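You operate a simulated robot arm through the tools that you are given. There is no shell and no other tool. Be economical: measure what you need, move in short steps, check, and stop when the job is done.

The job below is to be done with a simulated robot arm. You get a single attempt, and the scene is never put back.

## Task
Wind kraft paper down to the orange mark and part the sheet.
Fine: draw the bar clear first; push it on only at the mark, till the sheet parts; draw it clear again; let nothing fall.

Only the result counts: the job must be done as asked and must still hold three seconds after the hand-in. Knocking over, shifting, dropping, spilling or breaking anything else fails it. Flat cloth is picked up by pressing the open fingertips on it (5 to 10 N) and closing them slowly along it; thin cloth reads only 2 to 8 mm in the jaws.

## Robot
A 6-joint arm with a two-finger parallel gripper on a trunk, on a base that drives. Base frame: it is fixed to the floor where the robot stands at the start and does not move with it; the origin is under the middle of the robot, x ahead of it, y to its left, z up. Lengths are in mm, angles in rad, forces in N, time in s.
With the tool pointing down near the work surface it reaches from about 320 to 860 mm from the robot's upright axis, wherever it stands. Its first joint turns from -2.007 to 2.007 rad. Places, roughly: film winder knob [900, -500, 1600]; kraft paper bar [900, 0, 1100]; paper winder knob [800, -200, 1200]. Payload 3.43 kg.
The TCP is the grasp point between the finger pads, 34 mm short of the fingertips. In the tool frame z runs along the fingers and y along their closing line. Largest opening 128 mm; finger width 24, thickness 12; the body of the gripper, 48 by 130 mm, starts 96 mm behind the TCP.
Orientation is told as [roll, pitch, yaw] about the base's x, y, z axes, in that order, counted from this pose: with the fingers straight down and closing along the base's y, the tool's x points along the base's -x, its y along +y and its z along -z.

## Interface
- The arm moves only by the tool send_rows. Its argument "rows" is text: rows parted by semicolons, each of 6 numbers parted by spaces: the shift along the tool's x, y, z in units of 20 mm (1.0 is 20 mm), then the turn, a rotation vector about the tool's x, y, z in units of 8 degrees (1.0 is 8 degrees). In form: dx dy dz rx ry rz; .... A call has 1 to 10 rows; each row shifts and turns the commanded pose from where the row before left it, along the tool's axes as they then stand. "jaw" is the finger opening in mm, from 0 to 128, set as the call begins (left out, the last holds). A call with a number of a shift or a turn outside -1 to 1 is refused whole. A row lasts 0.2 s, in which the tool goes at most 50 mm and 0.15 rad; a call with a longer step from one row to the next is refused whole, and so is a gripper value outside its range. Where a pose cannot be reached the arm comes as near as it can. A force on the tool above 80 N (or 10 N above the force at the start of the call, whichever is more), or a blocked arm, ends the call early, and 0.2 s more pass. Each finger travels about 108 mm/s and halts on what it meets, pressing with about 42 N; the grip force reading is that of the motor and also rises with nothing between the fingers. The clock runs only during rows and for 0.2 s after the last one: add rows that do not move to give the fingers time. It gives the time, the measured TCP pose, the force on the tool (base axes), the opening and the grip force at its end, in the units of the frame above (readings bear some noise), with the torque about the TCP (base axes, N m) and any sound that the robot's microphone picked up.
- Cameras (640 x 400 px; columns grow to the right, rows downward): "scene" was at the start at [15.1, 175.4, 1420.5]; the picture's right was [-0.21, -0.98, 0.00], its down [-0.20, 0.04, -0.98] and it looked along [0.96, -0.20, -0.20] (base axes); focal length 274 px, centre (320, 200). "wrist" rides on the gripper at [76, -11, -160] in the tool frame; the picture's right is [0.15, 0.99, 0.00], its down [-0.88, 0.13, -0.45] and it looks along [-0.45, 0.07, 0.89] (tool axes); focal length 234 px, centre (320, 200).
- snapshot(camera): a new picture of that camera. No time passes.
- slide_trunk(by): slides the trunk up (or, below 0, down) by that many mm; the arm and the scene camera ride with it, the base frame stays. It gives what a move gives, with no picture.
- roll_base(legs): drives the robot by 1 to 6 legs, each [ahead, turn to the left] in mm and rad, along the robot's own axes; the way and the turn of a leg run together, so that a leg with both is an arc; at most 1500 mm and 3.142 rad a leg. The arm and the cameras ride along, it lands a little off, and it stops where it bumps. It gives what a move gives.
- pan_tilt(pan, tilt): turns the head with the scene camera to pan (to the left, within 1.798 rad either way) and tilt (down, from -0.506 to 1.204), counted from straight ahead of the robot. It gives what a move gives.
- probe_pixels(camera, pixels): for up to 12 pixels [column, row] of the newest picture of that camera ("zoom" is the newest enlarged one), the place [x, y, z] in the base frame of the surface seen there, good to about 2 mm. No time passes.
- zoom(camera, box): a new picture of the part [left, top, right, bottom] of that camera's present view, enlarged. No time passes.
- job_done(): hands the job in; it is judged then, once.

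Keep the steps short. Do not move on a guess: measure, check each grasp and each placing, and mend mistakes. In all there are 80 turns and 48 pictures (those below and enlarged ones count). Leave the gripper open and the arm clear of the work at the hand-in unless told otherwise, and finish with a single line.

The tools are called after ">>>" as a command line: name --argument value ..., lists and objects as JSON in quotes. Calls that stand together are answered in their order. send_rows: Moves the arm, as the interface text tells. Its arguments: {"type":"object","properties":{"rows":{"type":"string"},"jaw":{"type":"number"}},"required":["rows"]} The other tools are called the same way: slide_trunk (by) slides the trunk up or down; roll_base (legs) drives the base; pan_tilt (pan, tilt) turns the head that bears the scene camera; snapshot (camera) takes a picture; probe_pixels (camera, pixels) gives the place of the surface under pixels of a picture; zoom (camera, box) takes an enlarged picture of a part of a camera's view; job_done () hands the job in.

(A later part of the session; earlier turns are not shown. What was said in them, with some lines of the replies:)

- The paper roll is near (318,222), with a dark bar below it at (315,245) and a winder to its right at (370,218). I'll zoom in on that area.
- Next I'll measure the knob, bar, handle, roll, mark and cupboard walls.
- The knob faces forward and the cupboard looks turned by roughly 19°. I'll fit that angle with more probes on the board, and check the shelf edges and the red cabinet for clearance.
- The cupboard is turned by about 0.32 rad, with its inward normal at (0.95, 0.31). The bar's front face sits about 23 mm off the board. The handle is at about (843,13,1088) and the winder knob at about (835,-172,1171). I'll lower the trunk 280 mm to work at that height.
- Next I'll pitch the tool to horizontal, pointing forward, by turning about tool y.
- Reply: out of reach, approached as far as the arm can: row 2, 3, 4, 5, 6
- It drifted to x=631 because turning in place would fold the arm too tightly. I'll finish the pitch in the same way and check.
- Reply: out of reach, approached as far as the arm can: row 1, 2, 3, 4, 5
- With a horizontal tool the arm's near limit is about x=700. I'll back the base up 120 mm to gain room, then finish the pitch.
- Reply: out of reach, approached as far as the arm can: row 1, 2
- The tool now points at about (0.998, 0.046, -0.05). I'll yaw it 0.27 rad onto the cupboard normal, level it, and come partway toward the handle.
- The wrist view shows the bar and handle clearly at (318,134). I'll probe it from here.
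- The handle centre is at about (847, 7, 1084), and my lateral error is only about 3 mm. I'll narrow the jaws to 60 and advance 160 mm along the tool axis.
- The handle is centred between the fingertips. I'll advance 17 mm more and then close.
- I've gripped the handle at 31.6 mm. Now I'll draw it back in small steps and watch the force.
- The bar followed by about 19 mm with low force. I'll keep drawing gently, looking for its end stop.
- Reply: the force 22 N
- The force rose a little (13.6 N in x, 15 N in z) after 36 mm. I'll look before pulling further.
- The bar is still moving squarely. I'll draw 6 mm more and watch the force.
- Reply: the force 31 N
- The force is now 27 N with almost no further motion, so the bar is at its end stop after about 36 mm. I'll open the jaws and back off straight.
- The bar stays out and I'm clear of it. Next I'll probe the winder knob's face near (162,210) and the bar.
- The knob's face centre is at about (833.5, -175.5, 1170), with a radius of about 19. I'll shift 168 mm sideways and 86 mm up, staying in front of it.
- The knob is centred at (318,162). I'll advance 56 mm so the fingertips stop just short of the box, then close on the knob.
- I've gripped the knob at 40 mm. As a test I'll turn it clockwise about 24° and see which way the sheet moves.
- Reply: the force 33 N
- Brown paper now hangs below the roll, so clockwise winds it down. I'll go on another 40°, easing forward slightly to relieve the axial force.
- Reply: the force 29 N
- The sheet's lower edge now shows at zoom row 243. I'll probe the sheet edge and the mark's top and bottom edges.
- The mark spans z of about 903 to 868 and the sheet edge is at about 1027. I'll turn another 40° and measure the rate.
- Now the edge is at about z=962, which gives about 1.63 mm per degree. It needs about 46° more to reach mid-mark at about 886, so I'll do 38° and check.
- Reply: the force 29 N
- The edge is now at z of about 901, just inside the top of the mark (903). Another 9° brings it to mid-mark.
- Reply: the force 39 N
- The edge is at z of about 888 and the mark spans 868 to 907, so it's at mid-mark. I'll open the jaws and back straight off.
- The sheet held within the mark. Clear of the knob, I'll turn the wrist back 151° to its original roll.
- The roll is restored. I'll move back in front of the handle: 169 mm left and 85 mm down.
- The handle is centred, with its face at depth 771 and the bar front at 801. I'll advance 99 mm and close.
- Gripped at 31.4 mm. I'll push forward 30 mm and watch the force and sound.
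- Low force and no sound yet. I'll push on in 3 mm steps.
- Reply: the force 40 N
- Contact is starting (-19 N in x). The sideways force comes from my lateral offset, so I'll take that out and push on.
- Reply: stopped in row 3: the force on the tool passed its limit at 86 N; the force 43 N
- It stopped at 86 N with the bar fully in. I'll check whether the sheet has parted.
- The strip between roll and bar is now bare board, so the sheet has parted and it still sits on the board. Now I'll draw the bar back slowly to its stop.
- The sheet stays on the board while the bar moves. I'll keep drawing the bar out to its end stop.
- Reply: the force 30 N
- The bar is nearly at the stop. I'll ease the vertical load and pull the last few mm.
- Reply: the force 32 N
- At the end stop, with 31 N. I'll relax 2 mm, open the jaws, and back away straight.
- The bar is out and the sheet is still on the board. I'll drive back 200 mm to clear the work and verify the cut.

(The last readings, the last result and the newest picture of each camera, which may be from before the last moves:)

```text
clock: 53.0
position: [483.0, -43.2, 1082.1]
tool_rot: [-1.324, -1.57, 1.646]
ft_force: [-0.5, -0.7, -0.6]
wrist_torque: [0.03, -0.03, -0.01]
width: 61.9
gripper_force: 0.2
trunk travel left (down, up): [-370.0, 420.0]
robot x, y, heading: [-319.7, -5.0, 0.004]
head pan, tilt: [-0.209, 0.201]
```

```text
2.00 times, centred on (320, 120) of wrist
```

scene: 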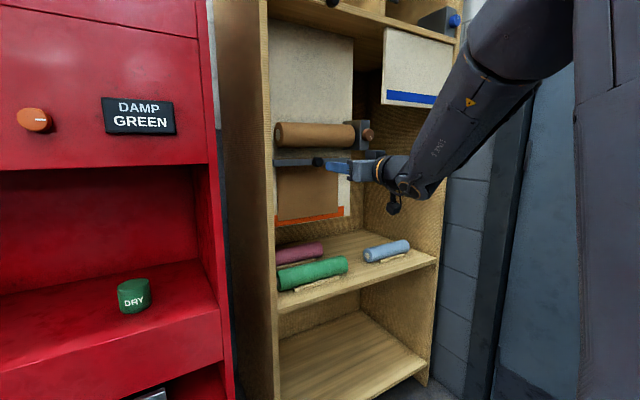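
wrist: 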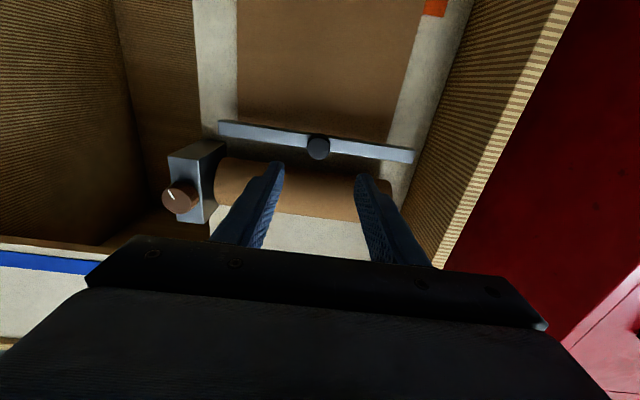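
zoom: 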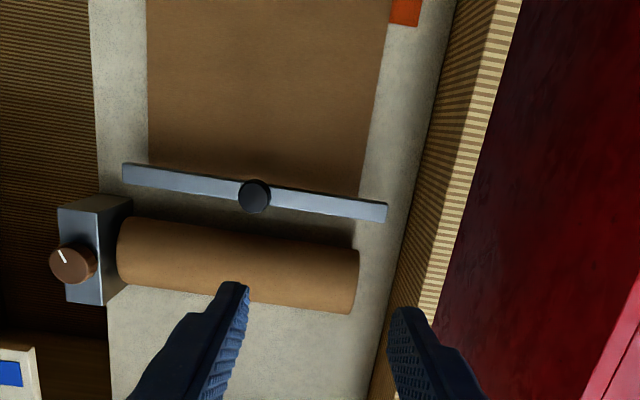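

The gap between roll and bar at (260,190) is bare board. The parted sheet stays with its edge in the orange mark, the bar is drawn clear, and nothing has fallen. I'll open the gripper fully and hand in.

>>> send_rows --rows "0 0 0 0 0 0;0 0 0 0 0 0;0 0 0 0 0 0" --jaw 128

>>> job_done

```text
clock: 53.8
position: [482.0, -43.4, 1082.5]
tool_rot: [-1.263, -1.571, 1.586]
ft_force: [-0.1, -0.6, -0.7]
wrist_torque: [0.0, 0.0, 0.0]
width: 128.1
gripper_force: 0.1
trunk travel left (down, up): [-370.0, 420.0]
robot x, y, heading: [-325.7, -2.1, 0.004]
head pan, tilt: [-0.209, 0.201]
```

```text
The job is handed in.
```

The job is handed in: the kraft paper was wound down to the middle of the orange mark and parted with the bar, the bar is drawn clear again, and nothing fell.
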